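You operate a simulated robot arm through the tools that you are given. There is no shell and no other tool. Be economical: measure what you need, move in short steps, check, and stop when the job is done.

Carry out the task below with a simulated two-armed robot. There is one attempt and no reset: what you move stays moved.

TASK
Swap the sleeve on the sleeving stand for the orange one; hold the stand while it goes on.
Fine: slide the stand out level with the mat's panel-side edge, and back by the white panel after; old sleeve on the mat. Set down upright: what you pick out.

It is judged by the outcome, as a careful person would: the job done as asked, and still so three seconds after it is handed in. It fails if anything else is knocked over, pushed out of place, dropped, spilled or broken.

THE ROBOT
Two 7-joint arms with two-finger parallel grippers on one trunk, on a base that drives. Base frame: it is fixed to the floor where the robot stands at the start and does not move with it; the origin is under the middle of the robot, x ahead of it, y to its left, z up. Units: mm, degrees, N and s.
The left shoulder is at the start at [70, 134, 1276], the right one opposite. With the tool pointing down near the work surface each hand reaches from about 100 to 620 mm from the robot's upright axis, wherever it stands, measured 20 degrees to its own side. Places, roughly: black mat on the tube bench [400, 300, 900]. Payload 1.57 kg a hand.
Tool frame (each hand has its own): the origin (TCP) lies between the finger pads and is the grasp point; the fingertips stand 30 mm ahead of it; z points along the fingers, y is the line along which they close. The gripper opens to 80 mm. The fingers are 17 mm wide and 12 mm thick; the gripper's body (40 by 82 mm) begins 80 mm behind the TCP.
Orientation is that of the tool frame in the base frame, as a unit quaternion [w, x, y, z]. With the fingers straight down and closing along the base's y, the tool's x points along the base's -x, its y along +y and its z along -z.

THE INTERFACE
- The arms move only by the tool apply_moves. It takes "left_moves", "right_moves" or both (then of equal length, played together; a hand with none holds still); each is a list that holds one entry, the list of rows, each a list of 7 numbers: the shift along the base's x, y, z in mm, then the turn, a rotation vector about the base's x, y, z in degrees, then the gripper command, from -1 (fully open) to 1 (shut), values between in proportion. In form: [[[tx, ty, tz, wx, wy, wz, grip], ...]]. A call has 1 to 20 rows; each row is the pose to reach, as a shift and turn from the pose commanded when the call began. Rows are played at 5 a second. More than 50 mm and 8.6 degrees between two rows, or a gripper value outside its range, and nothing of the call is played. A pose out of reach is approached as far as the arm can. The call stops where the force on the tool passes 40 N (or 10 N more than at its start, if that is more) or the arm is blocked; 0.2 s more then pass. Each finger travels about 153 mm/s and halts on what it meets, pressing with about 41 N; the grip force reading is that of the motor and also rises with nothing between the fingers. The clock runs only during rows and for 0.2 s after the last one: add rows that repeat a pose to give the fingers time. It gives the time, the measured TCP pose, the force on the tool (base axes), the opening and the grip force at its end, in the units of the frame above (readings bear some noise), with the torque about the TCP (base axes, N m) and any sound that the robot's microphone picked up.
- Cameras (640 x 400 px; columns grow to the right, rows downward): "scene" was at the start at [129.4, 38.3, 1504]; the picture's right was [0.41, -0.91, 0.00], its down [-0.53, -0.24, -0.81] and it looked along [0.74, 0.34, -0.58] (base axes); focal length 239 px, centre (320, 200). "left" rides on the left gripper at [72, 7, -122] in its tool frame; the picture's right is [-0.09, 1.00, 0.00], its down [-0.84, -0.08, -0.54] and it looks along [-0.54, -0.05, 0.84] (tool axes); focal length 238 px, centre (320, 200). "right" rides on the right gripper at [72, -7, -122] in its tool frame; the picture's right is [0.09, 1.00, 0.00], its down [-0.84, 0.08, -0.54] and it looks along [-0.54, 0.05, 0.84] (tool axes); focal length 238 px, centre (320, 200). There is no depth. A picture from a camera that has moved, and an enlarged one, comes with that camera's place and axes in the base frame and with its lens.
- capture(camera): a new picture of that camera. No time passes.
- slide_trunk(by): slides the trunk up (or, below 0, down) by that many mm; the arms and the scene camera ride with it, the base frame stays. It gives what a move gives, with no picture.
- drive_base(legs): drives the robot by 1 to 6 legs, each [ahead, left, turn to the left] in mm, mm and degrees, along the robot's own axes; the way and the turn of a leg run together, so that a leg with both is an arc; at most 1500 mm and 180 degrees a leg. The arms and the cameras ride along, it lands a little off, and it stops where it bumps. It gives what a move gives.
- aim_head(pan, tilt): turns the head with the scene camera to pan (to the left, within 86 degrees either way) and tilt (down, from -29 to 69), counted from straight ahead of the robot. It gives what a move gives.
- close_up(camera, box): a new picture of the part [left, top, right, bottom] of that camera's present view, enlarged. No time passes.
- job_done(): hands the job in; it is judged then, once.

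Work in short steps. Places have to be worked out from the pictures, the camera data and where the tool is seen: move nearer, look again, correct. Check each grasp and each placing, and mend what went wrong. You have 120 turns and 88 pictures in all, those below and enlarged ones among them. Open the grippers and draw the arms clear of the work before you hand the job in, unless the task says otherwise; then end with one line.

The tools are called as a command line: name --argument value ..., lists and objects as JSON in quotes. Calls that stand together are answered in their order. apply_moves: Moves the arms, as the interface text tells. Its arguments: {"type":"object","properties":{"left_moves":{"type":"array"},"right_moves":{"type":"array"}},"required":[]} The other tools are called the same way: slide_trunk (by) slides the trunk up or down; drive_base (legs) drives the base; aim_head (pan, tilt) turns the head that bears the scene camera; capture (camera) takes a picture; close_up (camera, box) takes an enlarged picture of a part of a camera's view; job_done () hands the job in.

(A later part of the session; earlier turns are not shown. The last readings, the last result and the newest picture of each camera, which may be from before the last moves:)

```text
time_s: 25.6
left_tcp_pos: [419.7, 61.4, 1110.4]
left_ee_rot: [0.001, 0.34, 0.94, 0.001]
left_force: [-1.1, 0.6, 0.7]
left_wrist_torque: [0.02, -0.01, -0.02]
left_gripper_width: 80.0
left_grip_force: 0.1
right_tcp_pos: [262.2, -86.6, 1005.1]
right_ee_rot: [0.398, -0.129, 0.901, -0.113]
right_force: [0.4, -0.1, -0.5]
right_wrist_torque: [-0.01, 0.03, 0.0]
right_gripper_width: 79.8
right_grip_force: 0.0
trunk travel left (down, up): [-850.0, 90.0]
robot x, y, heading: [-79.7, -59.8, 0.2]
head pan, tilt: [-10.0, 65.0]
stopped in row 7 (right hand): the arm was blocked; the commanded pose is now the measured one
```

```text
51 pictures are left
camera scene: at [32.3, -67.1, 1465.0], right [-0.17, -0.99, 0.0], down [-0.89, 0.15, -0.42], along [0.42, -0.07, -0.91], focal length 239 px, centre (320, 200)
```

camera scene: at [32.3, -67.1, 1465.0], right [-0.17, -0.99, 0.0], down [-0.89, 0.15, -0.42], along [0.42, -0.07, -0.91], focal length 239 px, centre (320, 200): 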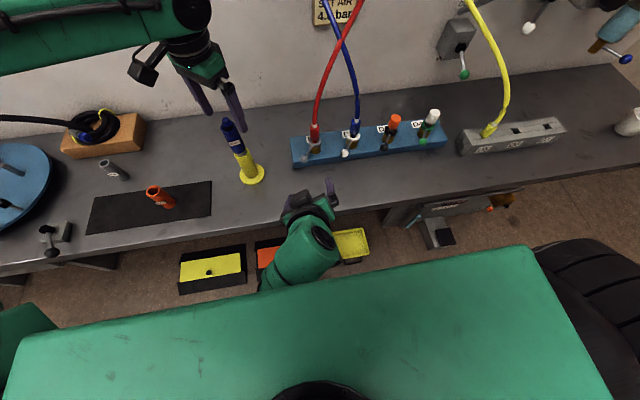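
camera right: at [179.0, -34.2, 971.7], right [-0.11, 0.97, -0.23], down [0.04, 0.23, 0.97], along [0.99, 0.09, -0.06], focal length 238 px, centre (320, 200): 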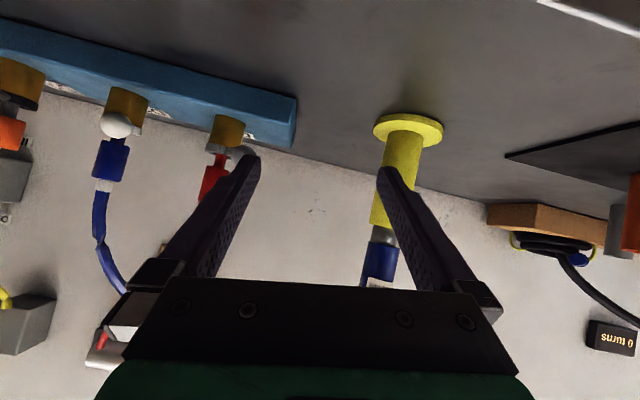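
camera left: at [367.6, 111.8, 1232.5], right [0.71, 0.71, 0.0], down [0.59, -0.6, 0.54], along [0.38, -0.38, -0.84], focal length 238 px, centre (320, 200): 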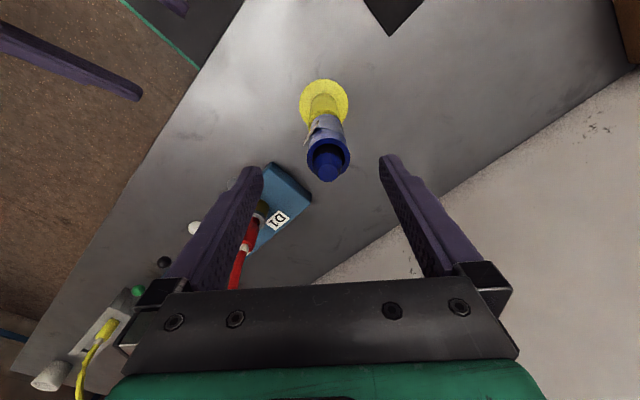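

The right elbow is folded low between bench and torso. I raise the left hand clear and drive back 150 to give the arm room.

apply_moves --left_moves '[[[0, 0, 45, 0, 0, 0, -1], [0, 0, 90, 0, 0, 0, -1], [0, 0, 90, 0, 0, 0, -1]]]'

drive_base --legs '[[-150, 0, 0]]'

aim_head --pan -20 --tilt 50

capture --camera "scene"

capture --camera "left"

```text
time_s: 26.4
left_tcp_pos: [419.6, 60.4, 1200.9]
left_ee_rot: [0.0, 0.339, 0.941, -0.001]
left_force: [0.1, -0.1, 0.1]
left_wrist_torque: [-0.02, 0.0, 0.01]
left_gripper_width: 80.0
left_grip_force: 0.2
right_tcp_pos: [262.3, -86.8, 1005.5]
right_ee_rot: [0.397, -0.131, 0.902, -0.112]
right_force: [-1.4, -0.2, 0.5]
right_wrist_torque: [0.01, 0.01, -0.02]
right_gripper_width: 80.0
right_grip_force: 0.0
trunk travel left (down, up): [-850.0, 90.0]
robot x, y, heading: [-75.2, -60.4, 0.1]
head pan, tilt: [-10.0, 65.0]
```

```text
time_s: 27.8
left_tcp_pos: [268.5, 58.5, 1200.4]
left_ee_rot: [-0.001, 0.34, 0.94, 0.0]
left_force: [-0.1, 0.0, -0.2]
left_wrist_torque: [-0.04, 0.02, -0.01]
left_gripper_width: 80.0
left_grip_force: 0.1
right_tcp_pos: [109.5, -88.9, 1005.0]
right_ee_rot: [0.397, -0.128, 0.902, -0.113]
right_force: [0.3, 0.2, 0.3]
right_wrist_torque: [0.01, 0.02, -0.01]
right_gripper_width: 80.3
right_grip_force: 0.0
trunk travel left (down, up): [-850.0, 90.0]
robot x, y, heading: [-230.9, -63.7, 0.1]
head pan, tilt: [-10.0, 65.0]
```

```text
time_s: 28.6
left_tcp_pos: [264.0, 58.2, 1201.6]
left_ee_rot: [-0.001, 0.341, 0.94, 0.0]
left_force: [0.0, 0.9, 0.4]
left_wrist_torque: [0.04, 0.0, -0.02]
left_gripper_width: 79.9
left_grip_force: 0.2
right_tcp_pos: [107.3, -88.2, 1005.9]
right_ee_rot: [0.397, -0.128, 0.902, -0.115]
right_force: [-0.7, 0.3, 0.0]
right_wrist_torque: [0.0, 0.0, 0.04]
right_gripper_width: 79.9
right_grip_force: 0.0
trunk travel left (down, up): [-850.0, 90.0]
robot x, y, heading: [-235.0, -60.7, -0.1]
head pan, tilt: [-20.0, 50.0]
```

```text
50 pictures are left
camera scene: at [-110.8, -83.9, 1483.2], right [-0.34, -0.94, 0.0], down [-0.72, 0.26, -0.64], along [0.6, -0.22, -0.77], focal length 239 px, centre (320, 200)
```

scene: 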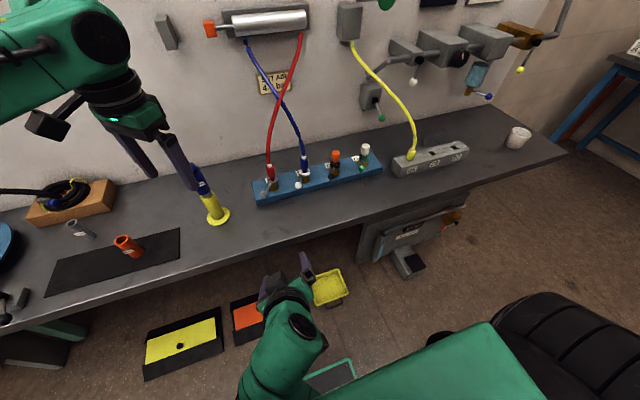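

```text
49 pictures are left
camera left: at [212.9, 110.0, 1324.2], right [0.71, 0.7, 0.0], down [0.59, -0.6, 0.54], along [0.38, -0.38, -0.84], focal length 238 px, centre (320, 200)
```

left: 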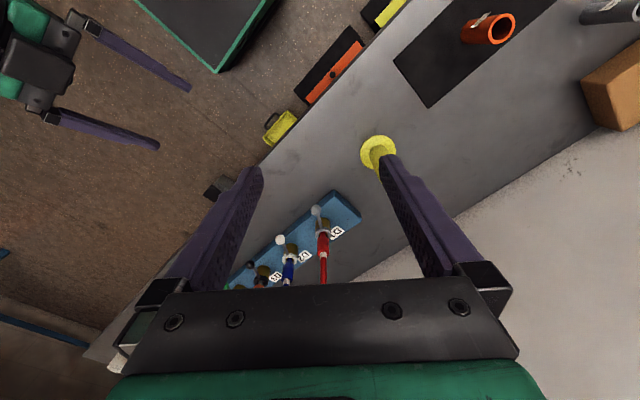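

The stand is undisturbed and the right arm now has free room. I extend it forward and up while restoring its orientation.

apply_moves --right_moves '[[[25, 0, 15, 3, -1.2, -1.1, -1], [50, 0, 30, 6, -2.5, -2.3, -1], [75, 0, 45, 9, -3.7, -3.5, -1], [100, 0, 60, 12, -5, -4.7, -1], [120, 0, 75, 15, -6.2, -5.9, -1], [140, 0, 85, 18.4, -7.5, -7, -1], [140, 0, 85, 18.4, -7.5, -7, -1]]]'

capture --camera "scene"

```text
time_s: 29.5
left_tcp_pos: [266.2, 58.1, 1201.8]
left_ee_rot: [-0.002, 0.341, 0.94, -0.001]
left_force: [0.0, 0.1, 0.2]
left_wrist_torque: [0.0, 0.04, 0.02]
left_gripper_width: 79.9
left_grip_force: 0.0
right_tcp_pos: [177.5, -106.7, 1026.3]
right_ee_rot: [0.425, -0.121, 0.89, -0.112]
right_force: [0.2, -0.5, 0.3]
right_wrist_torque: [0.01, -0.01, 0.0]
right_gripper_width: 79.8
right_grip_force: 0.1
trunk travel left (down, up): [-850.0, 90.0]
robot x, y, heading: [-233.1, -60.9, 0.1]
head pan, tilt: [-20.0, 50.0]
stopped in row 4 (right hand): the arm was blocked; the commanded pose is now the measured one
```

```text
48 pictures are left
camera scene: at [-108.5, -84.0, 1483.0], right [-0.34, -0.94, 0.0], down [-0.72, 0.26, -0.64], along [0.6, -0.22, -0.77], focal length 239 px, centre (320, 200)
```

scene: 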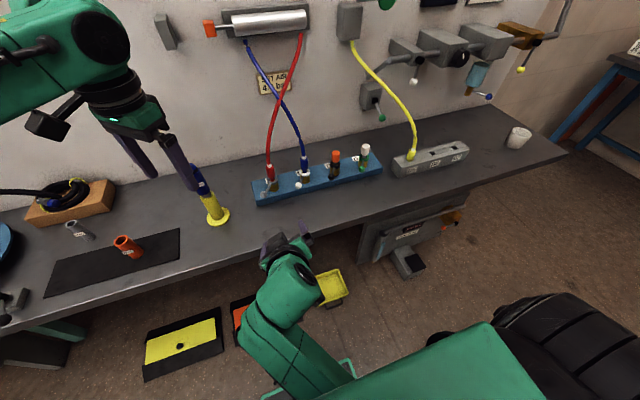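

Still some self-blocking. I move it up and outward to the right without asking for a turn.

apply_moves --right_moves '[[[10, -25, 20, 0, 0, 0, -1], [20, -50, 40, 0, 0, 0, -1], [30, -75, 60, 0, 0, 0, -1], [40, -100, 80, 0, 0, 0, -1], [50, -120, 100, 0, 0, 0, -1], [60, -130, 120, 0, 0, 0, -1], [60, -130, 120, 0, 0, 0, -1]]]'

capture --camera "scene"

```text
time_s: 31.1
left_tcp_pos: [264.3, 59.0, 1201.4]
left_ee_rot: [0.0, 0.342, 0.94, 0.0]
left_force: [0.9, 0.1, 0.0]
left_wrist_torque: [-0.03, -0.01, -0.04]
left_gripper_width: 80.3
left_grip_force: 0.1
right_tcp_pos: [233.2, -243.6, 1139.3]
right_ee_rot: [0.415, -0.13, 0.891, -0.131]
right_force: [0.3, 0.1, 0.8]
right_wrist_torque: [0.0, 0.0, 0.0]
right_gripper_width: 80.0
right_grip_force: 0.1
trunk travel left (down, up): [-850.0, 90.0]
robot x, y, heading: [-230.9, -58.0, -0.4]
head pan, tilt: [-20.0, 50.0]
```

```text
47 pictures are left
camera scene: at [-110.2, -83.9, 1483.2], right [-0.34, -0.94, 0.0], down [-0.72, 0.26, -0.64], along [0.6, -0.22, -0.77], focal length 239 px, centre (320, 200)
```

scene: 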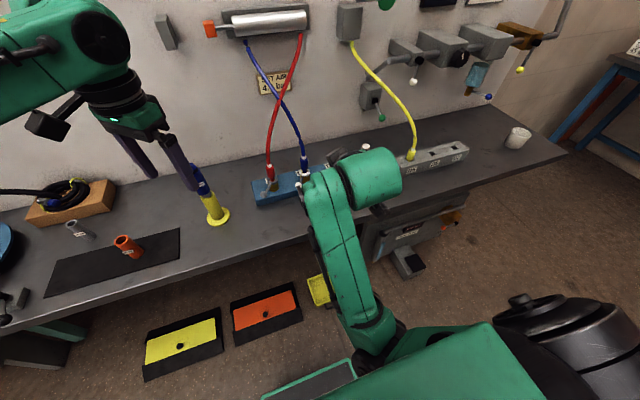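

It's free now. I return the right hand toward its starting configuration (tool down, higher), to get the elbow out from under the chest.

apply_moves --right_moves '[[[0, 0, 18, 1.95, 6.2, -1.95, -1], [0, 0, 36, 3.9, 12.3, -3.9, -1], [0, 0, 54, 5.8, 18.5, -5.8, -1], [0, 0, 72, 7.8, 24.7, -7.8, -1], [0, 0, 90, 9.7, 30.9, -9.7, -1], [0, 0, 108, 11.7, 37, -11.6, -1], [0, 0, 126, 13.6, 43.2, -13.6, -1], [0, 0, 147, 15.6, 49.4, -15.5, -1], [0, 0, 147, 15.6, 49.4, -15.5, -1]]]'

capture --camera "scene"

```text
time_s: 33.1
left_tcp_pos: [266.7, 60.1, 1200.9]
left_ee_rot: [-0.001, 0.341, 0.94, -0.001]
left_force: [0.1, 0.0, -0.2]
left_wrist_torque: [0.06, 0.01, -0.03]
left_gripper_width: 80.1
left_grip_force: 0.1
right_tcp_pos: [305.2, -281.1, 1308.0]
right_ee_rot: [0.036, 0.012, 0.999, 0.002]
right_force: [-0.6, 0.7, 0.4]
right_wrist_torque: [0.0, 0.0, -0.02]
right_gripper_width: 80.0
right_grip_force: 0.0
right hand out of reach, approached as far as the arm can: row 2, 3, 4, 5, 6, 7, 8, 9
trunk travel left (down, up): [-850.0, 90.0]
robot x, y, heading: [-229.9, -58.0, 0.3]
head pan, tilt: [-20.0, 50.0]
```

```text
46 pictures are left
camera scene: at [-108.3, -83.9, 1483.0], right [-0.34, -0.94, 0.0], down [-0.72, 0.26, -0.64], along [0.6, -0.22, -0.77], focal length 239 px, centre (320, 200)
```

scene: 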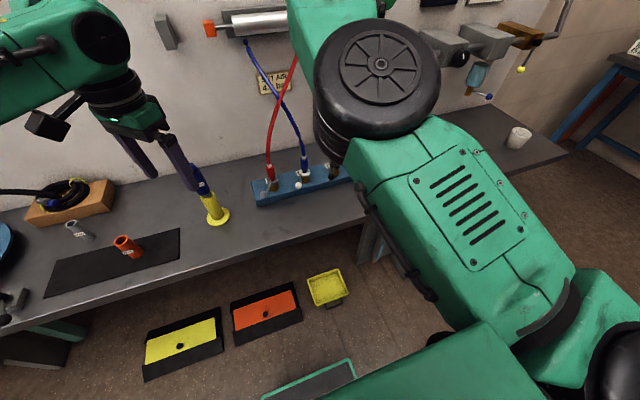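

The right elbow is back in its good, high configuration. I drive forward 130 and move the left hand aside over the mat at height to leave room.

drive_base --legs '[[130, 0, 0]]'

apply_moves --left_moves '[[[0, 40, 10, 0, 0, 0, -1], [0, 80, 20, 0, 0, 0, -1], [0, 120, 30, 0, 0, 0, -1], [0, 160, 40, 0, 0, 0, -1], [0, 200, 40, 0, 0, 0, -1], [0, 240, 40, 0, 0, 0, -1], [0, 240, 40, 0, 0, 0, -1]]]'

aim_head --pan 10 --tilt 45

capture --camera "scene"

```text
time_s: 34.4
left_tcp_pos: [391.2, 60.4, 1203.4]
left_ee_rot: [0.001, 0.341, 0.94, 0.0]
left_force: [0.5, 0.0, 0.1]
left_wrist_torque: [0.0, -0.07, -0.01]
left_gripper_width: 79.9
left_grip_force: 0.0
right_tcp_pos: [430.6, -278.8, 1310.9]
right_ee_rot: [0.039, 0.012, 0.999, 0.003]
right_force: [0.0, -0.3, -0.3]
right_wrist_torque: [-0.01, -0.02, 0.03]
right_gripper_width: 80.0
right_grip_force: 0.0
trunk travel left (down, up): [-850.0, 90.0]
robot x, y, heading: [-99.5, -63.2, 0.0]
head pan, tilt: [-20.0, 50.0]
```

```text
time_s: 36.0
left_tcp_pos: [391.8, 299.9, 1240.9]
left_ee_rot: [0.0, 0.34, 0.941, 0.0]
left_force: [0.4, -0.6, -0.3]
left_wrist_torque: [0.0, 0.0, 0.0]
left_gripper_width: 80.1
left_grip_force: 0.0
right_tcp_pos: [435.4, -279.9, 1309.0]
right_ee_rot: [0.036, 0.011, 0.999, 0.003]
right_force: [-0.9, 0.1, 0.6]
right_wrist_torque: [-0.03, -0.04, 0.0]
right_gripper_width: 80.1
right_grip_force: 0.0
trunk travel left (down, up): [-850.0, 90.0]
robot x, y, heading: [-102.5, -57.5, -0.1]
head pan, tilt: [-20.0, 50.0]
```

```text
time_s: 36.9
left_tcp_pos: [391.0, 298.7, 1240.0]
left_ee_rot: [0.0, 0.341, 0.94, 0.0]
left_force: [0.0, -1.3, -0.3]
left_wrist_torque: [-0.02, -0.01, 0.01]
left_gripper_width: 79.9
left_grip_force: 0.0
right_tcp_pos: [435.0, -280.4, 1308.6]
right_ee_rot: [0.037, 0.011, 0.999, 0.003]
right_force: [0.2, 0.9, -0.5]
right_wrist_torque: [0.02, 0.02, -0.01]
right_gripper_width: 80.1
right_grip_force: 0.0
trunk travel left (down, up): [-850.0, 90.0]
robot x, y, heading: [-99.7, -60.3, -0.0]
head pan, tilt: [10.0, 45.0]
```

```text
45 pictures are left
camera scene: at [27.5, -43.0, 1490.1], right [0.18, -0.98, 0.0], down [-0.7, -0.12, -0.71], along [0.7, 0.12, -0.71], focal length 239 px, centre (320, 200)
```

scene: 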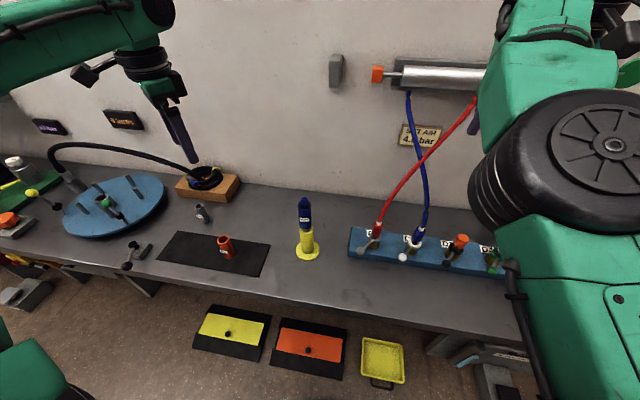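

Everything in place. I bring the right hand in front of the stand at height, then check before descending.

apply_moves --right_moves '[[[-10, 38, -7, 0, 0, 0, -1], [-20, 76, -14, 0, 0, 0, -1], [-30, 114, -21, 0, 0, 0, -1], [-45, 152, -30, 0, -5, 0, -1], [-60, 190, -40, 0, -10, 0, -1], [-75, 228, -50, 0, -15, 0, -1], [-85, 266, -60, 0, -20, 0, -1], [-95, 304, -90, 0, -25, 0, -1], [-95, 342, -120, 0, -30, 0, -1], [-95, 342, -120, 0, -30, 0, -1]]]'

capture --camera "scene"

```text
time_s: 39.1
left_tcp_pos: [392.4, 299.2, 1239.3]
left_ee_rot: [-0.002, 0.341, 0.94, -0.001]
left_force: [0.4, -0.1, -0.2]
left_wrist_torque: [0.0, 0.0, 0.01]
left_gripper_width: 79.9
left_grip_force: 0.0
right_tcp_pos: [573.3, -105.8, 1279.4]
right_ee_rot: [0.293, 0.01, 0.956, 0.006]
right_force: [0.2, -0.3, -0.5]
right_wrist_torque: [0.0, 0.02, -0.02]
right_gripper_width: 80.0
right_grip_force: 0.1
right hand out of reach, approached as far as the arm can: row 1, 2, 3, 4, 5, 6, 7, 8, 9, 10
trunk travel left (down, up): [-850.0, 90.0]
robot x, y, heading: [-104.1, -57.0, -0.1]
head pan, tilt: [10.0, 45.0]
```

```text
44 pictures are left
camera scene: at [28.6, -42.7, 1490.0], right [0.18, -0.98, 0.0], down [-0.7, -0.12, -0.71], along [0.7, 0.12, -0.71], focal length 239 px, centre (320, 200)
```

scene: 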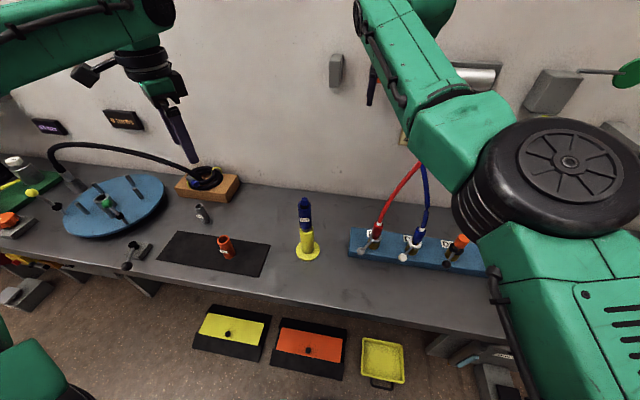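

At this height that arm configuration can't fold in close. I drive back 250 so the hand can come down with the arm extended in free space.

drive_base --legs '[[-250, 0, 0]]'

apply_moves --right_moves '[[[-5, 17, -25, 0, 0, 0, -1], [-10, 34, -55, 0, 0, 0, -1], [-15, 51, -85, 0, 0, 0, -1], [-20, 68, -115, 0, 0, 0, -1], [-25, 85, -145, 0, 0, 0, -1], [-30, 102, -175, 0, -3, 0, -1], [-35, 119, -205, 0, -7, 0, -1], [-40, 136, -235, 0, -12, 0, -1], [-45, 153, -265, 0, -17, 0, -1], [-50, 168, -290, 0, -21, 0, -1], [-50, 168, -290, 0, -21, 0, -1]]]'

capture --camera "scene"

```text
time_s: 40.9
left_tcp_pos: [154.7, 295.6, 1238.0]
left_ee_rot: [-0.001, 0.343, 0.94, 0.0]
left_force: [-0.4, -0.4, -0.9]
left_wrist_torque: [-0.01, -0.01, 0.0]
left_gripper_width: 80.1
left_grip_force: 0.1
right_tcp_pos: [333.4, -110.3, 1276.4]
right_ee_rot: [0.292, 0.013, 0.956, 0.005]
right_force: [0.0, -0.2, 0.2]
right_wrist_torque: [0.01, 0.01, -0.02]
right_gripper_width: 79.8
right_grip_force: 0.0
trunk travel left (down, up): [-850.0, 90.0]
robot x, y, heading: [-347.7, -58.3, -0.2]
head pan, tilt: [10.0, 45.0]
```

```text
time_s: 43.1
left_tcp_pos: [140.1, 298.1, 1242.4]
left_ee_rot: [0.001, 0.342, 0.94, 0.0]
left_force: [0.0, 0.2, 0.3]
left_wrist_torque: [-0.03, -0.07, 0.03]
left_gripper_width: 80.2
left_grip_force: 0.1
right_tcp_pos: [345.6, -133.3, 951.6]
right_ee_rot: [0.336, 0.341, 0.871, 0.113]
right_force: [-0.7, 0.4, -0.1]
right_wrist_torque: [0.06, -0.04, 0.05]
right_gripper_width: 79.6
right_grip_force: 0.1
right hand out of reach, approached as far as the arm can: row 1, 2, 3, 4, 5, 6, 7, 8, 9
trunk travel left (down, up): [-850.0, 90.0]
robot x, y, heading: [-347.8, -61.3, -0.1]
head pan, tilt: [10.0, 45.0]
stopped in row 10 (right hand): the force on the tool passed its limit (the readings are from after the stop); the commanded pose is now the measured one
```

```text
43 pictures are left
camera scene: at [-226.4, -41.0, 1491.1], right [0.17, -0.98, 0.0], down [-0.69, -0.12, -0.71], along [0.7, 0.12, -0.7], focal length 239 px, centre (320, 200)
```

scene: 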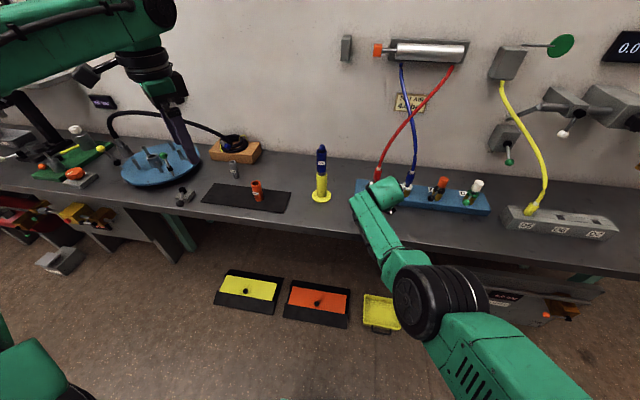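

The right hand went short of the path and stopped on contact near the valves. I look before moving.

capture --camera "right"

close_up --camera "scene" --box '[300, 130, 500, 260]'

```text
42 pictures are left
camera right: at [222.4, -86.0, 1001.6], right [0.47, 0.8, 0.38], down [0.13, -0.48, 0.86], along [0.87, -0.35, -0.33], focal length 238 px, centre (320, 200)
```

right: 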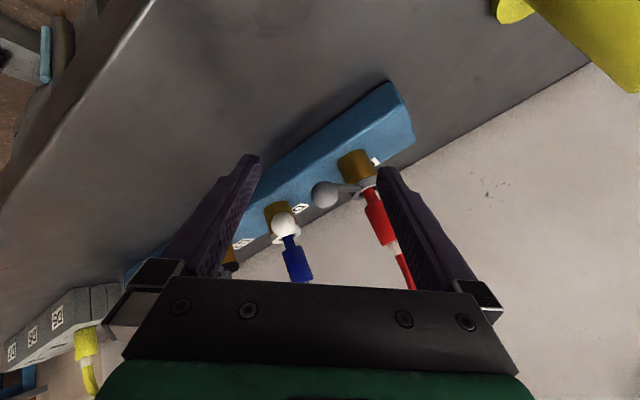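

```text
3.08 times, centred on (400, 195) of scene
camera zoom: at [-226.4, -41.0, 1491.1], right [0.17, -0.98, 0.0], down [-0.69, -0.12, -0.71], along [0.7, 0.12, -0.7], focal length 736 px, centre (74, 215)
```

zoom: 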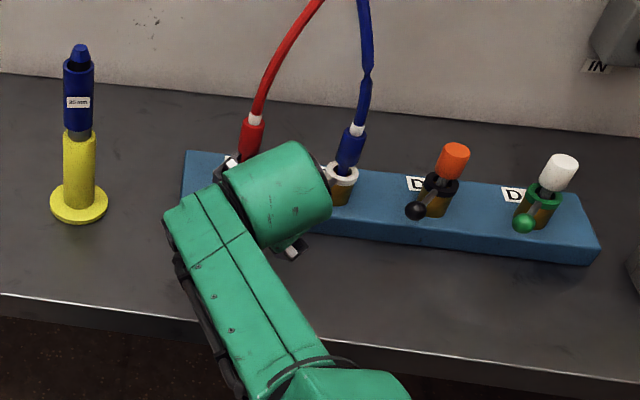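

The finger may be close to the D1 valve. I retreat straight back along the fingers.

apply_moves --right_moves '[[[-13, 0, 15, 0, 0, 0, -1], [-26, 0, 30, 0, 0, 0, -1], [-40, 0, 45, 0, 0, 0, -1], [-66, 0, 75, 0, 0, 0, -1], [-66, 0, 75, 0, 0, 0, -1]]]'

capture --camera "right"

close_up --camera "scene" --box '[300, 130, 500, 260]'

```text
time_s: 44.5
left_tcp_pos: [150.4, 296.0, 1238.9]
left_ee_rot: [-0.002, 0.342, 0.94, -0.001]
left_force: [-0.3, -1.0, -0.3]
left_wrist_torque: [0.02, 0.0, 0.0]
left_gripper_width: 80.0
left_grip_force: 0.1
right_tcp_pos: [301.9, -195.5, 1028.1]
right_ee_rot: [0.362, 0.355, 0.859, 0.067]
right_force: [1.1, -0.1, -0.4]
right_wrist_torque: [-0.01, 0.02, 0.02]
right_gripper_width: 80.0
right_grip_force: 0.0
trunk travel left (down, up): [-850.0, 90.0]
robot x, y, heading: [-345.0, -61.1, -0.1]
head pan, tilt: [10.0, 45.0]
stopped in row 5 (right hand): the arm was blocked; the commanded pose is now the measured one
```

```text
40 pictures are left
camera right: at [180.2, -135.7, 1071.9], right [0.51, 0.8, 0.32], down [0.09, -0.42, 0.9], along [0.85, -0.44, -0.29], focal length 238 px, centre (320, 200)
```

right: 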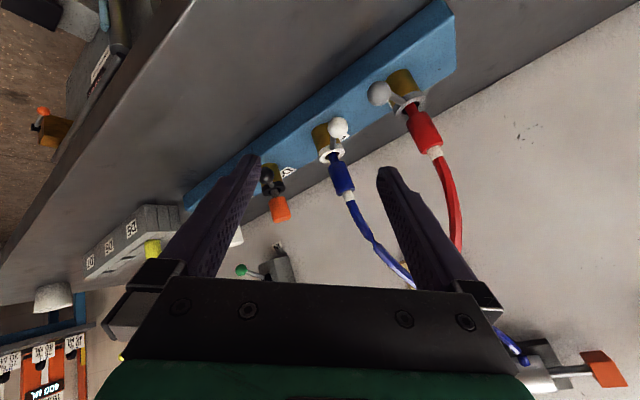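

```text
3.08 times, centred on (400, 195) of scene
camera zoom: at [-212.9, -44.1, 1489.9], right [0.17, -0.99, 0.0], down [-0.7, -0.12, -0.71], along [0.7, 0.12, -0.71], focal length 736 px, centre (74, 215)
```

zoom: 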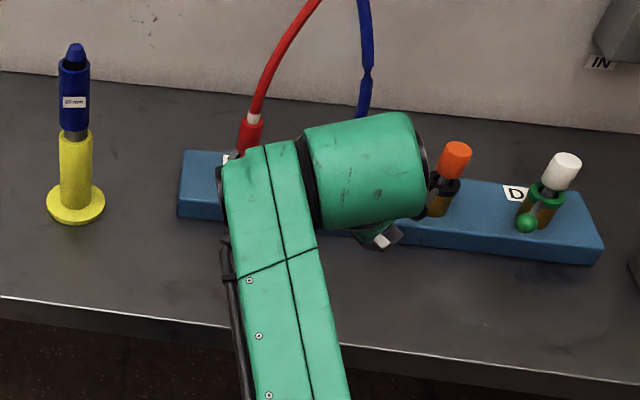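

To untangle the arm safely, I back the whole robot away from the bench first.

drive_base --legs '[[-200, 0, 0]]'

capture --camera "scene"

close_up --camera "scene" --box '[310, 80, 490, 200]'

```text
time_s: 46.1
left_tcp_pos: [-43.9, 297.1, 1236.6]
left_ee_rot: [-0.003, 0.342, 0.94, 0.0]
left_force: [-0.1, -1.5, -0.7]
left_wrist_torque: [-0.02, 0.05, 0.01]
left_gripper_width: 79.7
left_grip_force: 0.1
right_tcp_pos: [105.2, -195.2, 1026.2]
right_ee_rot: [0.361, 0.355, 0.86, 0.067]
right_force: [1.3, 0.3, 0.2]
right_wrist_torque: [-0.03, -0.01, 0.01]
right_gripper_width: 80.2
right_grip_force: 0.1
trunk travel left (down, up): [-850.0, 90.0]
robot x, y, heading: [-543.7, -62.9, 0.3]
head pan, tilt: [10.0, 45.0]
```

```text
38 pictures are left
camera scene: at [-408.1, -42.9, 1489.6], right [0.17, -0.98, 0.0], down [-0.7, -0.12, -0.71], along [0.69, 0.12, -0.71], focal length 239 px, centre (320, 200)
```

scene: 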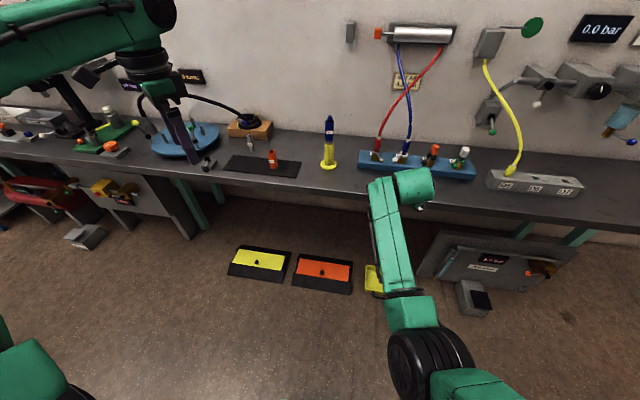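

```text
3.33 times, centred on (400, 140) of scene
camera zoom: at [-408.1, -42.9, 1489.6], right [0.17, -0.98, 0.0], down [-0.7, -0.12, -0.71], along [0.69, 0.12, -0.71], focal length 797 px, centre (53, 400)
```

zoom: 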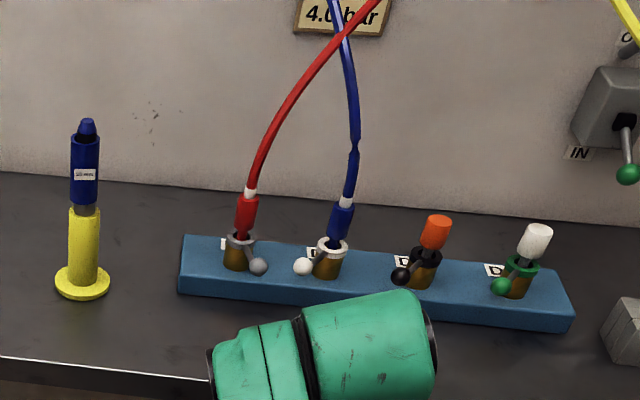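

The D1 lever on the blue block got nudged (it should be parallel to the others); I'll turn it back later. First I bring the right arm back to a clean home pose (tool down, out to its own side) in free space.

apply_moves --right_moves '[[[-20, -18, 30, -0.9, 4.8, 4.7, -1], [-40, -36, 60, -1.8, 9.6, 9.5, -1], [-60, -54, 90, -2.7, 14.5, 14.2, -1], [-80, -72, 120, -3.6, 19.3, 19, -1], [-100, -90, 150, -4.4, 24.1, 23.7, -1], [-120, -108, 180, -5.3, 28.9, 28.5, -1], [-140, -126, 210, -6.2, 33.7, 33.2, -1], [-160, -144, 240, -7.1, 38.6, 38, -1], [-180, -162, 260, -8, 43.4, 42.7, -1], [-200, -165, 260, -8, 43.4, 42.7, -1], [-220, -165, 260, -8, 43.4, 42.7, -1], [-240, -165, 260, -8, 43.4, 42.7, -1], [-240, -165, 260, -8, 43.4, 42.7, -1]]]'

aim_head --pan -30 --tilt 30

capture --camera "scene"

```text
time_s: 48.9
left_tcp_pos: [-47.6, 297.4, 1239.1]
left_ee_rot: [-0.001, 0.341, 0.94, -0.001]
left_force: [0.0, -0.2, -0.4]
left_wrist_torque: [-0.01, -0.03, 0.01]
left_gripper_width: 80.3
left_grip_force: 0.1
right_tcp_pos: [-91.2, -377.1, 1305.2]
right_ee_rot: [0.0, 0.0, 1.0, -0.001]
right_force: [-0.5, -0.3, -1.0]
right_wrist_torque: [-0.02, 0.02, 0.03]
right_gripper_width: 79.7
right_grip_force: 0.0
right hand out of reach, approached as far as the arm can: row 5, 6, 7, 8, 9, 10, 11, 12, 13
trunk travel left (down, up): [-850.0, 90.0]
robot x, y, heading: [-541.3, -58.8, 0.0]
head pan, tilt: [10.0, 45.0]
```

```text
time_s: 50.0
left_tcp_pos: [-47.1, 296.4, 1238.9]
left_ee_rot: [-0.002, 0.342, 0.94, 0.0]
left_force: [0.8, 0.1, -0.8]
left_wrist_torque: [-0.02, 0.04, -0.03]
left_gripper_width: 80.0
left_grip_force: 0.0
right_tcp_pos: [-90.2, -378.4, 1305.8]
right_ee_rot: [0.0, 0.0, 1.0, 0.001]
right_force: [-0.1, -0.3, 0.7]
right_wrist_torque: [-0.01, 0.01, 0.02]
right_gripper_width: 80.1
right_grip_force: 0.2
trunk travel left (down, up): [-850.0, 90.0]
robot x, y, heading: [-540.7, -58.4, 0.1]
head pan, tilt: [-30.0, 30.0]
```

```text
36 pictures are left
camera scene: at [-413.8, -102.3, 1512.6], right [-0.5, -0.87, 0.0], down [-0.43, 0.25, -0.87], along [0.75, -0.43, -0.5], focal length 239 px, centre (320, 200)
```

scene: 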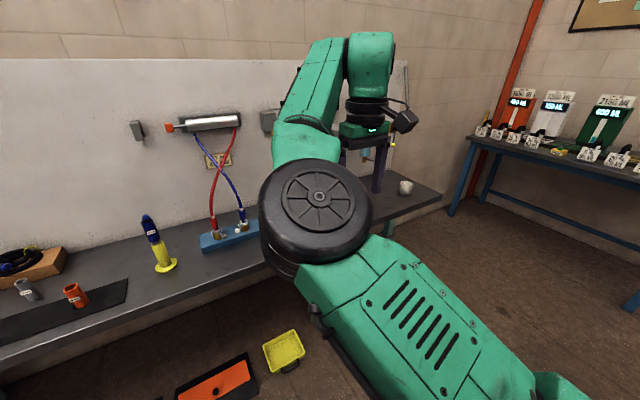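

The elbow ended up on the inside. In the free space here I retrace the loop backwards: go to the low, tilted pose first, then up to the starting pose.

apply_moves --right_moves '[[[0, 15, -25, 0, -6, 0, -1], [0, 30, -50, 0, -12, 0, -1], [0, 45, -75, 0, -18, 0, -1], [0, 60, -100, 0, -24, 0, -1], [0, 75, -125, 0, -30, 0, -1], [0, 90, -150, 0, -36, 0, -1], [0, 105, -175, 0, -42, 0, -1], [0, 120, -195, 0, -48, 0, -1], [0, 140, -206, 0, -55, 0, -1], [0, 170, -230, 0, -55, 0, -1], [0, 200, -255, 0, -55, 0, -1], [0, 230, -280, 0, -55, 0, -1], [0, 260, -300, 0, -55, 0, -1], [0, 290, -315, 0, -55, 0, -1], [0, 320, -320, 0, -55, 0, -1], [0, 350, -320, 0, -55, 0, -1], [0, 380, -320, 0, -55, 0, -1], [0, 380, -320, 0, -55, 0, -1]]]'

capture --camera "scene"

```text
time_s: 51.7
left_tcp_pos: [-48.1, 298.9, 1239.5]
left_ee_rot: [-0.001, 0.342, 0.94, -0.001]
left_force: [-0.2, 0.7, -0.3]
left_wrist_torque: [-0.01, -0.02, -0.02]
left_gripper_width: 80.2
left_grip_force: 0.1
right_tcp_pos: [-68.6, -314.0, 1199.7]
right_ee_rot: [0.451, 0.002, 0.889, -0.081]
right_force: [0.1, -0.3, 0.3]
right_wrist_torque: [0.01, 0.0, -0.03]
right_gripper_width: 80.1
right_grip_force: 0.1
right hand out of reach, approached as far as the arm can: row 1, 2, 3, 4, 5, 6
trunk travel left (down, up): [-850.0, 90.0]
robot x, y, heading: [-539.4, -62.1, 0.2]
head pan, tilt: [-30.0, 30.0]
stopped in row 8 (right hand): the arm was blocked; the commanded pose is now the measured one
```

```text
35 pictures are left
camera scene: at [-415.2, -99.5, 1512.9], right [-0.5, -0.87, 0.0], down [-0.43, 0.25, -0.87], along [0.75, -0.43, -0.5], focal length 239 px, centre (320, 200)
```

scene: 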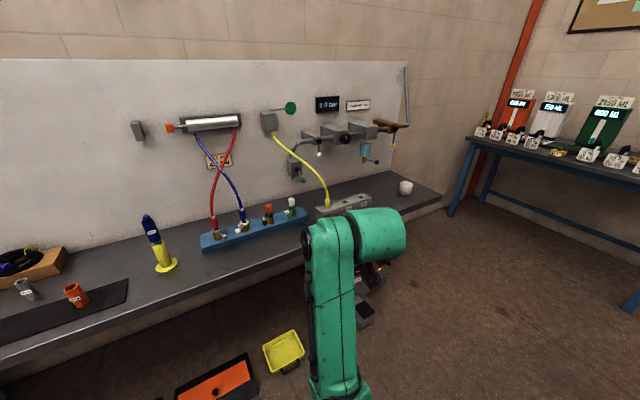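

The elbow has swung down. I continue toward the low, central tilted pose.

apply_moves --right_moves '[[[0, 25, -10, 0, 0, 0, -1], [0, 50, -25, 0, 0, 0, -1], [0, 75, -40, 0, 0, 2, -1], [0, 100, -60, 0, -1, 4, -1], [0, 125, -80, 0, -1, 6, -1], [0, 150, -100, 0, -1, 8, -1], [0, 175, -120, 0, -1, 10, -1], [0, 200, -140, 0, -1, 10, -1], [0, 200, -140, 0, -1, 10, -1]]]'

capture --camera "scene"

```text
time_s: 52.3
left_tcp_pos: [-47.1, 298.1, 1237.8]
left_ee_rot: [-0.001, 0.342, 0.94, -0.002]
left_force: [0.3, 0.0, 0.4]
left_wrist_torque: [-0.01, 0.02, -0.01]
left_gripper_width: 80.0
left_grip_force: 0.1
right_tcp_pos: [-53.9, -276.2, 1253.3]
right_ee_rot: [0.536, 0.012, 0.838, -0.103]
right_force: [0.2, -0.7, 0.2]
right_wrist_torque: [-0.01, -0.04, -0.02]
right_gripper_width: 80.1
right_grip_force: 0.1
trunk travel left (down, up): [-850.0, 90.0]
robot x, y, heading: [-539.3, -58.3, -0.1]
head pan, tilt: [-30.0, 30.0]
stopped in row 3 (right hand): the arm was blocked; the commanded pose is now the measured one
```

```text
34 pictures are left
camera scene: at [-413.9, -100.7, 1512.7], right [-0.5, -0.87, 0.0], down [-0.43, 0.25, -0.87], along [0.75, -0.43, -0.5], focal length 239 px, centre (320, 200)
```

scene: 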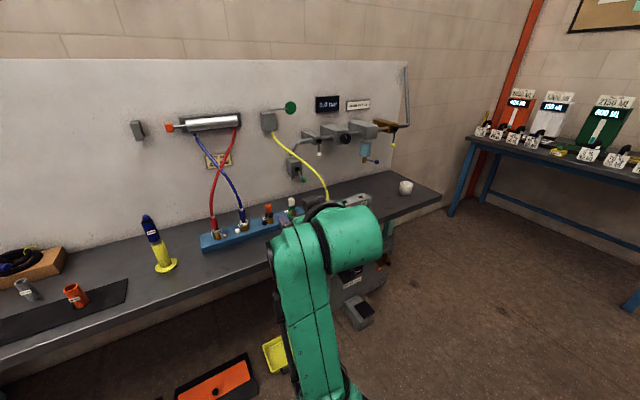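

The arm is still mid-swing between configurations; I let it settle with a few small moves, going up slightly and to the left.

apply_moves --right_moves '[[[0, 0, 0, 0, 0, 0, -1], [0, 0, 0, 0, 0, 0, -1], [0, 10, 0, 0, 0, 0, -1], [0, 20, 0, 0, 2, 2, -1], [0, 30, 0, 0, 5, 4, -1], [0, 45, 0, 0, 8, 7, -1], [0, 60, 0, 0, 11, 9, -1], [0, 75, 0, 0, 14, 11, -1], [0, 90, 0, 0, 18, 11, -1], [0, 105, 0, 0, 22, 11, -1], [0, 120, 0, 0, 26, 11, -1], [0, 120, 0, 0, 26, 11, -1]]]'

capture --camera "scene"

```text
time_s: 54.9
left_tcp_pos: [-46.6, 296.6, 1238.3]
left_ee_rot: [-0.002, 0.342, 0.94, 0.0]
left_force: [-0.3, -1.2, 0.7]
left_wrist_torque: [-0.03, 0.01, -0.02]
left_gripper_width: 79.9
left_grip_force: 0.2
right_tcp_pos: [-17.5, -179.4, 1214.3]
right_ee_rot: [0.339, -0.077, 0.934, -0.081]
right_force: [0.1, -0.8, 0.6]
right_wrist_torque: [0.0, -0.02, 0.01]
right_gripper_width: 80.0
right_grip_force: 0.1
right hand out of reach, approached as far as the arm can: row 9, 10, 11, 12
trunk travel left (down, up): [-850.0, 90.0]
robot x, y, heading: [-541.7, -60.8, 0.0]
head pan, tilt: [-30.0, 30.0]
```

```text
33 pictures are left
camera scene: at [-414.2, -102.7, 1512.7], right [-0.5, -0.87, 0.0], down [-0.43, 0.25, -0.87], along [0.75, -0.43, -0.5], focal length 239 px, centre (320, 200)
```

scene: 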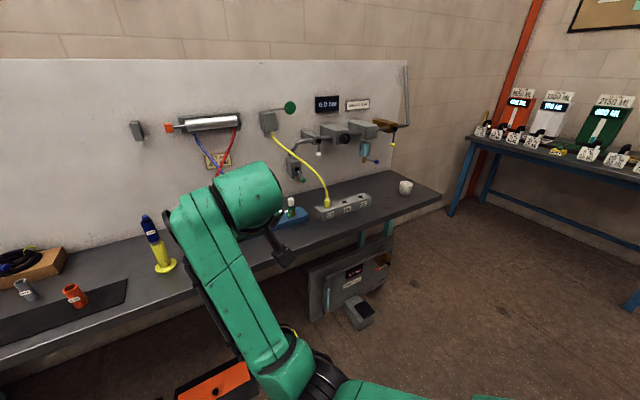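

Now it's settled. I move to the low, tilted hold pose relative to the robot (still off the bench) to confirm this configuration works.

apply_moves --right_moves '[[[-4, 20, -25, 1.3, -1.6, -0.4, -1], [-8, 40, -50, 2.6, -3.3, -0.8, -1], [-12, 60, -75, 4, -5, -1.2, -1], [-16, 80, -100, 5.4, -6.7, -1.6, -1], [-20, 100, -125, 6.8, -8.4, -2, -1], [-25, 120, -150, 8.2, -10, -2.4, -1], [-30, 140, -175, 9.6, -11.8, -2.8, -1], [-35, 160, -200, 11, -13.5, -3.2, -1], [-44, 179, -228, 12.3, -15.1, -3.6, -1], [-44, 179, -228, 12.3, -15.1, -3.6, -1], [-44, 179, -228, 12.3, -15.1, -3.6, -1]]]'

capture --camera "scene"

```text
time_s: 55.6
left_tcp_pos: [-48.1, 297.4, 1239.0]
left_ee_rot: [-0.001, 0.342, 0.94, -0.001]
left_force: [0.3, -0.3, 0.5]
left_wrist_torque: [0.03, 0.0, -0.01]
left_gripper_width: 80.0
left_grip_force: 0.0
right_tcp_pos: [-9.2, -162.9, 1195.1]
right_ee_rot: [0.411, -0.054, 0.904, -0.105]
right_force: [-0.9, 1.1, 0.5]
right_wrist_torque: [0.0, -0.02, 0.01]
right_gripper_width: 79.9
right_grip_force: 0.1
trunk travel left (down, up): [-850.0, 90.0]
robot x, y, heading: [-540.3, -52.1, -0.0]
head pan, tilt: [-30.0, 30.0]
stopped in row 3 (right hand): the arm was blocked; the commanded pose is now the measured one
```

```text
32 pictures are left
camera scene: at [-414.5, -102.1, 1512.8], right [-0.5, -0.87, 0.0], down [-0.43, 0.25, -0.87], along [0.75, -0.43, -0.5], focal length 239 px, centre (320, 200)
```

scene: 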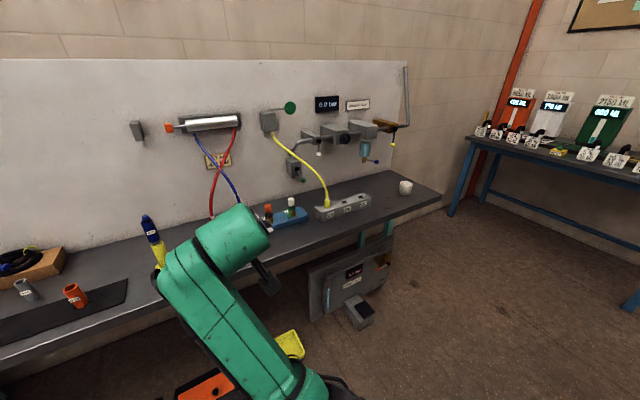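

It stops because the joints lag on fast reconfiguration. I repeat toward the same pose in much smaller steps.

apply_moves --right_moves '[[[0, 0, 0, 0, 0, 0, -1], [-3, 9, -12, 0.8, -0.3, 0, -1], [-6, 18, -24, 1.6, -0.7, 0, -1], [-9, 27, -36, 2.4, -1, 0, -1], [-12, 36, -48, 3.2, -1.4, 0, -1], [-15, 45, -60, 4, -1.7, 0, -1], [-18, 54, -72, 4.8, -2.1, 0, -1], [-21, 63, -84, 5.6, -2.4, 0, -1], [-24, 72, -96, 6.4, -2.8, 0, -1], [-27, 81, -108, 7.2, -3.1, 0, -1], [-30, 90, -120, 8, -3.5, 0, -1], [-33, 100, -132, 8.8, -3.9, 0, -1], [-36, 110, -144, 9.6, -4.3, 0, -1], [-39, 120, -156, 10.4, -4.6, 0, -1], [-42, 130, -168, 11.2, -5, 0, -1], [-45, 140, -180, 12, -5.4, 0, -1], [-48, 152, -195, 12.8, -5.8, 0, -1], [-51, 163, -209, 13.6, -6.1, 0, -1], [-51, 163, -209, 13.6, -6.1, 0, -1]]]'

```text
time_s: 56.8
left_tcp_pos: [-46.4, 295.4, 1239.1]
left_ee_rot: [-0.002, 0.342, 0.94, 0.0]
left_force: [0.3, -0.7, 0.0]
left_wrist_torque: [0.0, -0.05, -0.02]
left_gripper_width: 80.0
left_grip_force: 0.0
right_tcp_pos: [-1.3, -147.5, 1224.6]
right_ee_rot: [0.492, -0.029, 0.863, -0.109]
right_force: [-0.7, -0.4, -0.2]
right_wrist_torque: [0.0, 0.02, -0.01]
right_gripper_width: 80.1
right_grip_force: 0.1
trunk travel left (down, up): [-850.0, 90.0]
robot x, y, heading: [-540.2, -58.5, -0.2]
head pan, tilt: [-30.0, 30.0]
stopped in row 5 (right hand): the arm was blocked; the commanded pose is now the measured one
```

Something physical blocks the lowered elbow. I look straight down at the arm.

aim_head --pan -25 --tilt 69

capture --camera "scene"

```text
time_s: 57.8
left_tcp_pos: [-48.1, 297.2, 1239.1]
left_ee_rot: [-0.001, 0.342, 0.94, 0.0]
left_force: [0.1, 0.4, 0.4]
left_wrist_torque: [0.0, -0.02, 0.02]
left_gripper_width: 80.0
left_grip_force: 0.0
right_tcp_pos: [-0.8, -146.6, 1224.7]
right_ee_rot: [0.491, -0.03, 0.864, -0.109]
right_force: [0.1, -0.1, 0.6]
right_wrist_torque: [0.0, 0.03, 0.01]
right_gripper_width: 79.8
right_grip_force: 0.1
trunk travel left (down, up): [-850.0, 90.0]
robot x, y, heading: [-541.5, -58.9, 0.0]
head pan, tilt: [-25.0, 68.8]
```

```text
31 pictures are left
camera scene: at [-441.5, -80.9, 1461.2], right [-0.42, -0.91, 0.0], down [-0.84, 0.39, -0.36], along [0.33, -0.15, -0.93], focal length 239 px, centre (320, 200)
```

scene: 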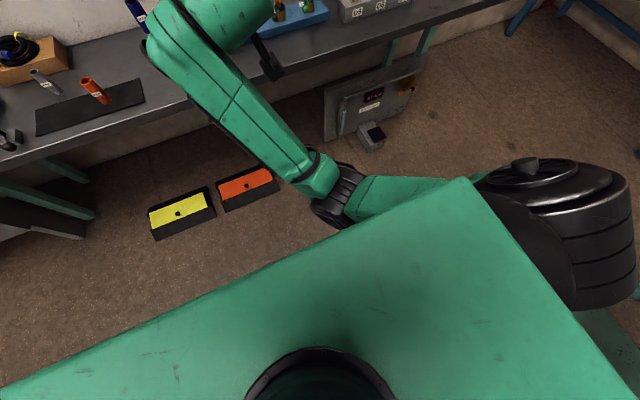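

The upper arm lies across the chest, so only longer reaches work. With the arm more extended the chest is no obstacle, so I plan a stance with the stand ~600 mm ahead; here in free space I test that pose: forward first, then down.

apply_moves --right_moves '[[[0, 0, 0, 0, 0, 0, -1], [15, -5, 0, 0, 0, 0, -1], [30, -10, 0, 0, 0, 0, -1], [45, -10, -5, 1, 0, 0, -1], [60, -10, -15, 2, 0, 1, -1], [70, -5, -30, 3, 0, 2, -1], [75, 0, -50, 4, 0, 3, -1], [75, 5, -70, 6, 0, 4, -1], [75, 10, -90, 8, 0, 4, -1], [75, 20, -110, 10, 0, 4, -1], [75, 30, -130, 12, 0, 4, -1], [75, 40, -150, 12, 0, 4, -1], [75, 50, -170, 12, 0, 4, -1], [70, 60, -190, 12, 0, 4, -1], [65, 70, -210, 12, 0, 4, -1], [65, 80, -225, 12, 0, 4, -1], [65, 80, -225, 12, 0, 4, -1]]]'

```text
time_s: 60.4
left_tcp_pos: [-46.7, 297.6, 1239.3]
left_ee_rot: [-0.002, 0.342, 0.94, 0.0]
left_force: [0.5, 0.9, 0.2]
left_wrist_torque: [0.01, 0.03, 0.0]
left_gripper_width: 79.7
left_grip_force: 0.1
right_tcp_pos: [102.9, -139.4, 1156.3]
right_ee_rot: [0.56, -0.004, 0.828, -0.032]
right_force: [0.3, 0.0, 0.0]
right_wrist_torque: [0.02, 0.01, 0.02]
right_gripper_width: 80.0
right_grip_force: 0.0
trunk travel left (down, up): [-850.0, 90.0]
robot x, y, heading: [-541.5, -61.1, -0.3]
head pan, tilt: [-25.0, 68.8]
stopped in row 13 (right hand): the arm was blocked; the commanded pose is now the measured one
```

Progress: the arm is extended. I continue down, a bit further to the right.

apply_moves --right_moves '[[[0, -8, -5, 0, 0, 0, -1], [0, -16, -15, 0, 0, 0, -1], [0, -24, -30, 0, 0, 0, -1], [0, -30, -50, 0, 0, 0, -1], [0, -35, -70, 0, 0, 0, -1], [0, -35, -90, 0, 2, 0, -1], [-5, -35, -110, 0, 4, 0, -1], [-10, -30, -130, 0, 6, 1, -1], [-15, -20, -150, 0, 8, 2, -1], [-20, -10, -160, 0, 10, 3, -1], [-25, 0, -165, 0, 12, 3.5, -1], [-30, 15, -170, 0, 13, 3.5, -1], [-30, 30, -170, 0, 13, 3.5, -1], [-30, 45, -170, 0, 13, 3.5, -1], [-30, 60, -170, 0, 13, 3.5, -1], [-30, 75, -170, 0, 13, 3.5, -1], [-30, 75, -170, 0, 13, 3.5, -1]]]'

capture --camera "scene"

```text
time_s: 63.2
left_tcp_pos: [-47.5, 296.0, 1238.4]
left_ee_rot: [-0.002, 0.342, 0.94, 0.0]
left_force: [0.6, -0.5, 0.2]
left_wrist_torque: [0.03, 0.01, 0.01]
left_gripper_width: 79.8
left_grip_force: 0.0
right_tcp_pos: [84.0, -179.8, 977.3]
right_ee_rot: [0.464, -0.043, 0.88, -0.088]
right_force: [0.0, 0.2, 0.7]
right_wrist_torque: [0.01, 0.03, -0.01]
right_gripper_width: 80.1
right_grip_force: 0.1
trunk travel left (down, up): [-850.0, 90.0]
robot x, y, heading: [-541.2, -60.7, 0.0]
head pan, tilt: [-25.0, 68.8]
stopped in row 14 (right hand): the arm was blocked; the commanded pose is now the measured one
```

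```text
30 pictures are left
camera scene: at [-441.4, -80.9, 1461.2], right [-0.42, -0.91, 0.0], down [-0.84, 0.39, -0.36], along [0.33, -0.15, -0.93], focal length 239 px, centre (320, 200)
```

scene: 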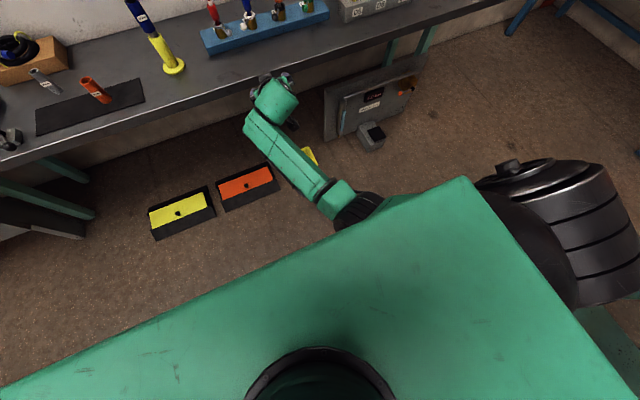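

The hand pose is right but too far to its right side. If the hand points to the left (coming at the stand from the front-right), the wrist may stay where it is comfortable. I yaw the hand +53° about the wrist.

apply_moves --right_moves '[[[1, 15, 0, 0, 0, 6.6, -1], [1, 30, 0, 0, 0, 13.2, -1], [-1, 45, 0, 0, 0, 19.9, -1], [-5, 60, 0, 0, 0, 26.5, -1], [-11, 74, 0, 0, 0, 33.1, -1], [-18, 87, 0, 0, 0, 39.8, -1], [-27, 100, 0, 0, 0, 46.4, -1], [-37, 111, 0, 0, 0, 53, -1], [-37, 111, 0, 0, 0, 53, -1], [-37, 111, 0, 0, 0, 53, -1]]]'

capture --camera "scene"

```text
time_s: 65.5
left_tcp_pos: [-46.8, 295.9, 1238.4]
left_ee_rot: [-0.002, 0.342, 0.94, -0.001]
left_force: [0.0, -1.4, 0.8]
left_wrist_torque: [0.01, 0.0, -0.03]
left_gripper_width: 79.9
left_grip_force: 0.0
right_tcp_pos: [44.1, -66.5, 978.0]
right_ee_rot: [0.455, -0.431, 0.768, 0.131]
right_force: [0.0, 0.1, -0.9]
right_wrist_torque: [-0.02, 0.01, -0.02]
right_gripper_width: 79.9
right_grip_force: 0.0
trunk travel left (down, up): [-850.0, 90.0]
robot x, y, heading: [-540.7, -56.0, -0.1]
head pan, tilt: [-25.0, 68.8]
```

```text
29 pictures are left
camera scene: at [-441.5, -80.8, 1461.2], right [-0.42, -0.91, 0.0], down [-0.84, 0.39, -0.36], along [0.33, -0.15, -0.93], focal length 239 px, centre (320, 200)
```

scene: 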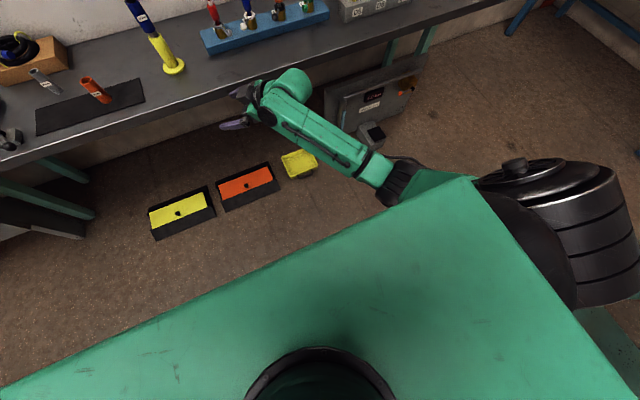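

That works: the hand is at rel (585, -8) with azimuth 45°. I level its roll, lower to the hold height, and at the same time test the left hand over that spot (fingers open, high first).

apply_moves --right_moves '[[[0, 0, -10, 2, 2, -1.8, -1], [0, 0, -20, 4, 4, -3.7, -1], [0, 0, -30, 6, 6, -5.5, -1], [0, 0, -42, 7.8, 7.9, -7.3, -1], [0, 0, -56, 7.8, 7.9, -7.3, -1], [0, 0, -56, 7.8, 7.9, -7.3, -1], [0, 0, -56, 7.8, 7.9, -7.3, -1], [0, 0, -56, 7.8, 7.9, -7.3, -1], [0, 0, -56, 7.8, 7.9, -7.3, -1], [0, 0, -56, 7.8, 7.9, -7.3, -1]]]' --left_moves '[[[10, -40, 0, 0, 0, 0, -1], [20, -80, 0, 0, 0, 0, -1], [30, -120, 0, 0, 0, 0, -1], [40, -160, 0, 0, 0, 0, -1], [50, -200, 0, 0, 0, 0, -1], [60, -240, 0, 0, 0, 0, -1], [70, -280, 0, 0, 0, 0, -1], [80, -320, 0, 0, 0, 0, -1], [90, -355, 0, 0, 0, 0, -1], [90, -355, 0, 0, 0, 0, -1]]]'

```text
time_s: 67.7
left_tcp_pos: [-53.1, 53.5, 1209.3]
left_ee_rot: [-0.001, 0.342, 0.94, -0.001]
left_force: [-0.6, 0.8, 0.7]
left_wrist_torque: [-0.03, 0.0, 0.01]
left_gripper_width: 79.9
left_grip_force: 0.1
left hand out of reach, approached as far as the arm can: row 5, 6, 7, 8, 9, 10
right_tcp_pos: [46.5, -67.5, 921.7]
right_ee_rot: [0.436, -0.339, 0.814, 0.182]
right_force: [-0.3, -0.8, 0.8]
right_wrist_torque: [0.02, -0.03, -0.01]
right_gripper_width: 79.8
right_grip_force: 0.1
trunk travel left (down, up): [-850.0, 90.0]
robot x, y, heading: [-542.1, -60.3, 0.1]
head pan, tilt: [-25.0, 68.8]
```

Left is limited at that height; its reach is better lower down. I test: down to 1120 first, then across.

apply_moves --left_moves '[[[0, 0, -30, 0, 0, 0, -1], [0, 0, -60, 0, 0, 0, -1], [0, 0, -90, 0, 0, 0, -1], [20, -22, -90, 0, 0, 0, -1], [40, -44, -90, 0, 0, 0, -1], [60, -70, -90, 0, 0, 0, -1], [80, -96, -90, 0, 0, 0, -1], [97, -118, -90, 0, 0, 0, -1], [97, -118, -90, 0, 0, 0, -1]]]'

```text
time_s: 69.7
left_tcp_pos: [-59.9, 38.1, 1130.4]
left_ee_rot: [-0.002, 0.342, 0.94, 0.0]
left_force: [-0.1, 0.4, 0.2]
left_wrist_torque: [0.0, 0.02, 0.01]
left_gripper_width: 80.1
left_grip_force: 0.1
left hand out of reach, approached as far as the arm can: row 4, 5, 6, 7, 8, 9
right_tcp_pos: [45.5, -68.6, 922.6]
right_ee_rot: [0.435, -0.34, 0.814, 0.182]
right_force: [0.1, -0.7, -0.9]
right_wrist_torque: [-0.02, -0.01, -0.02]
right_gripper_width: 80.0
right_grip_force: 0.0
trunk travel left (down, up): [-850.0, 90.0]
robot x, y, heading: [-543.1, -63.0, 0.0]
head pan, tilt: [-25.0, 68.8]
```

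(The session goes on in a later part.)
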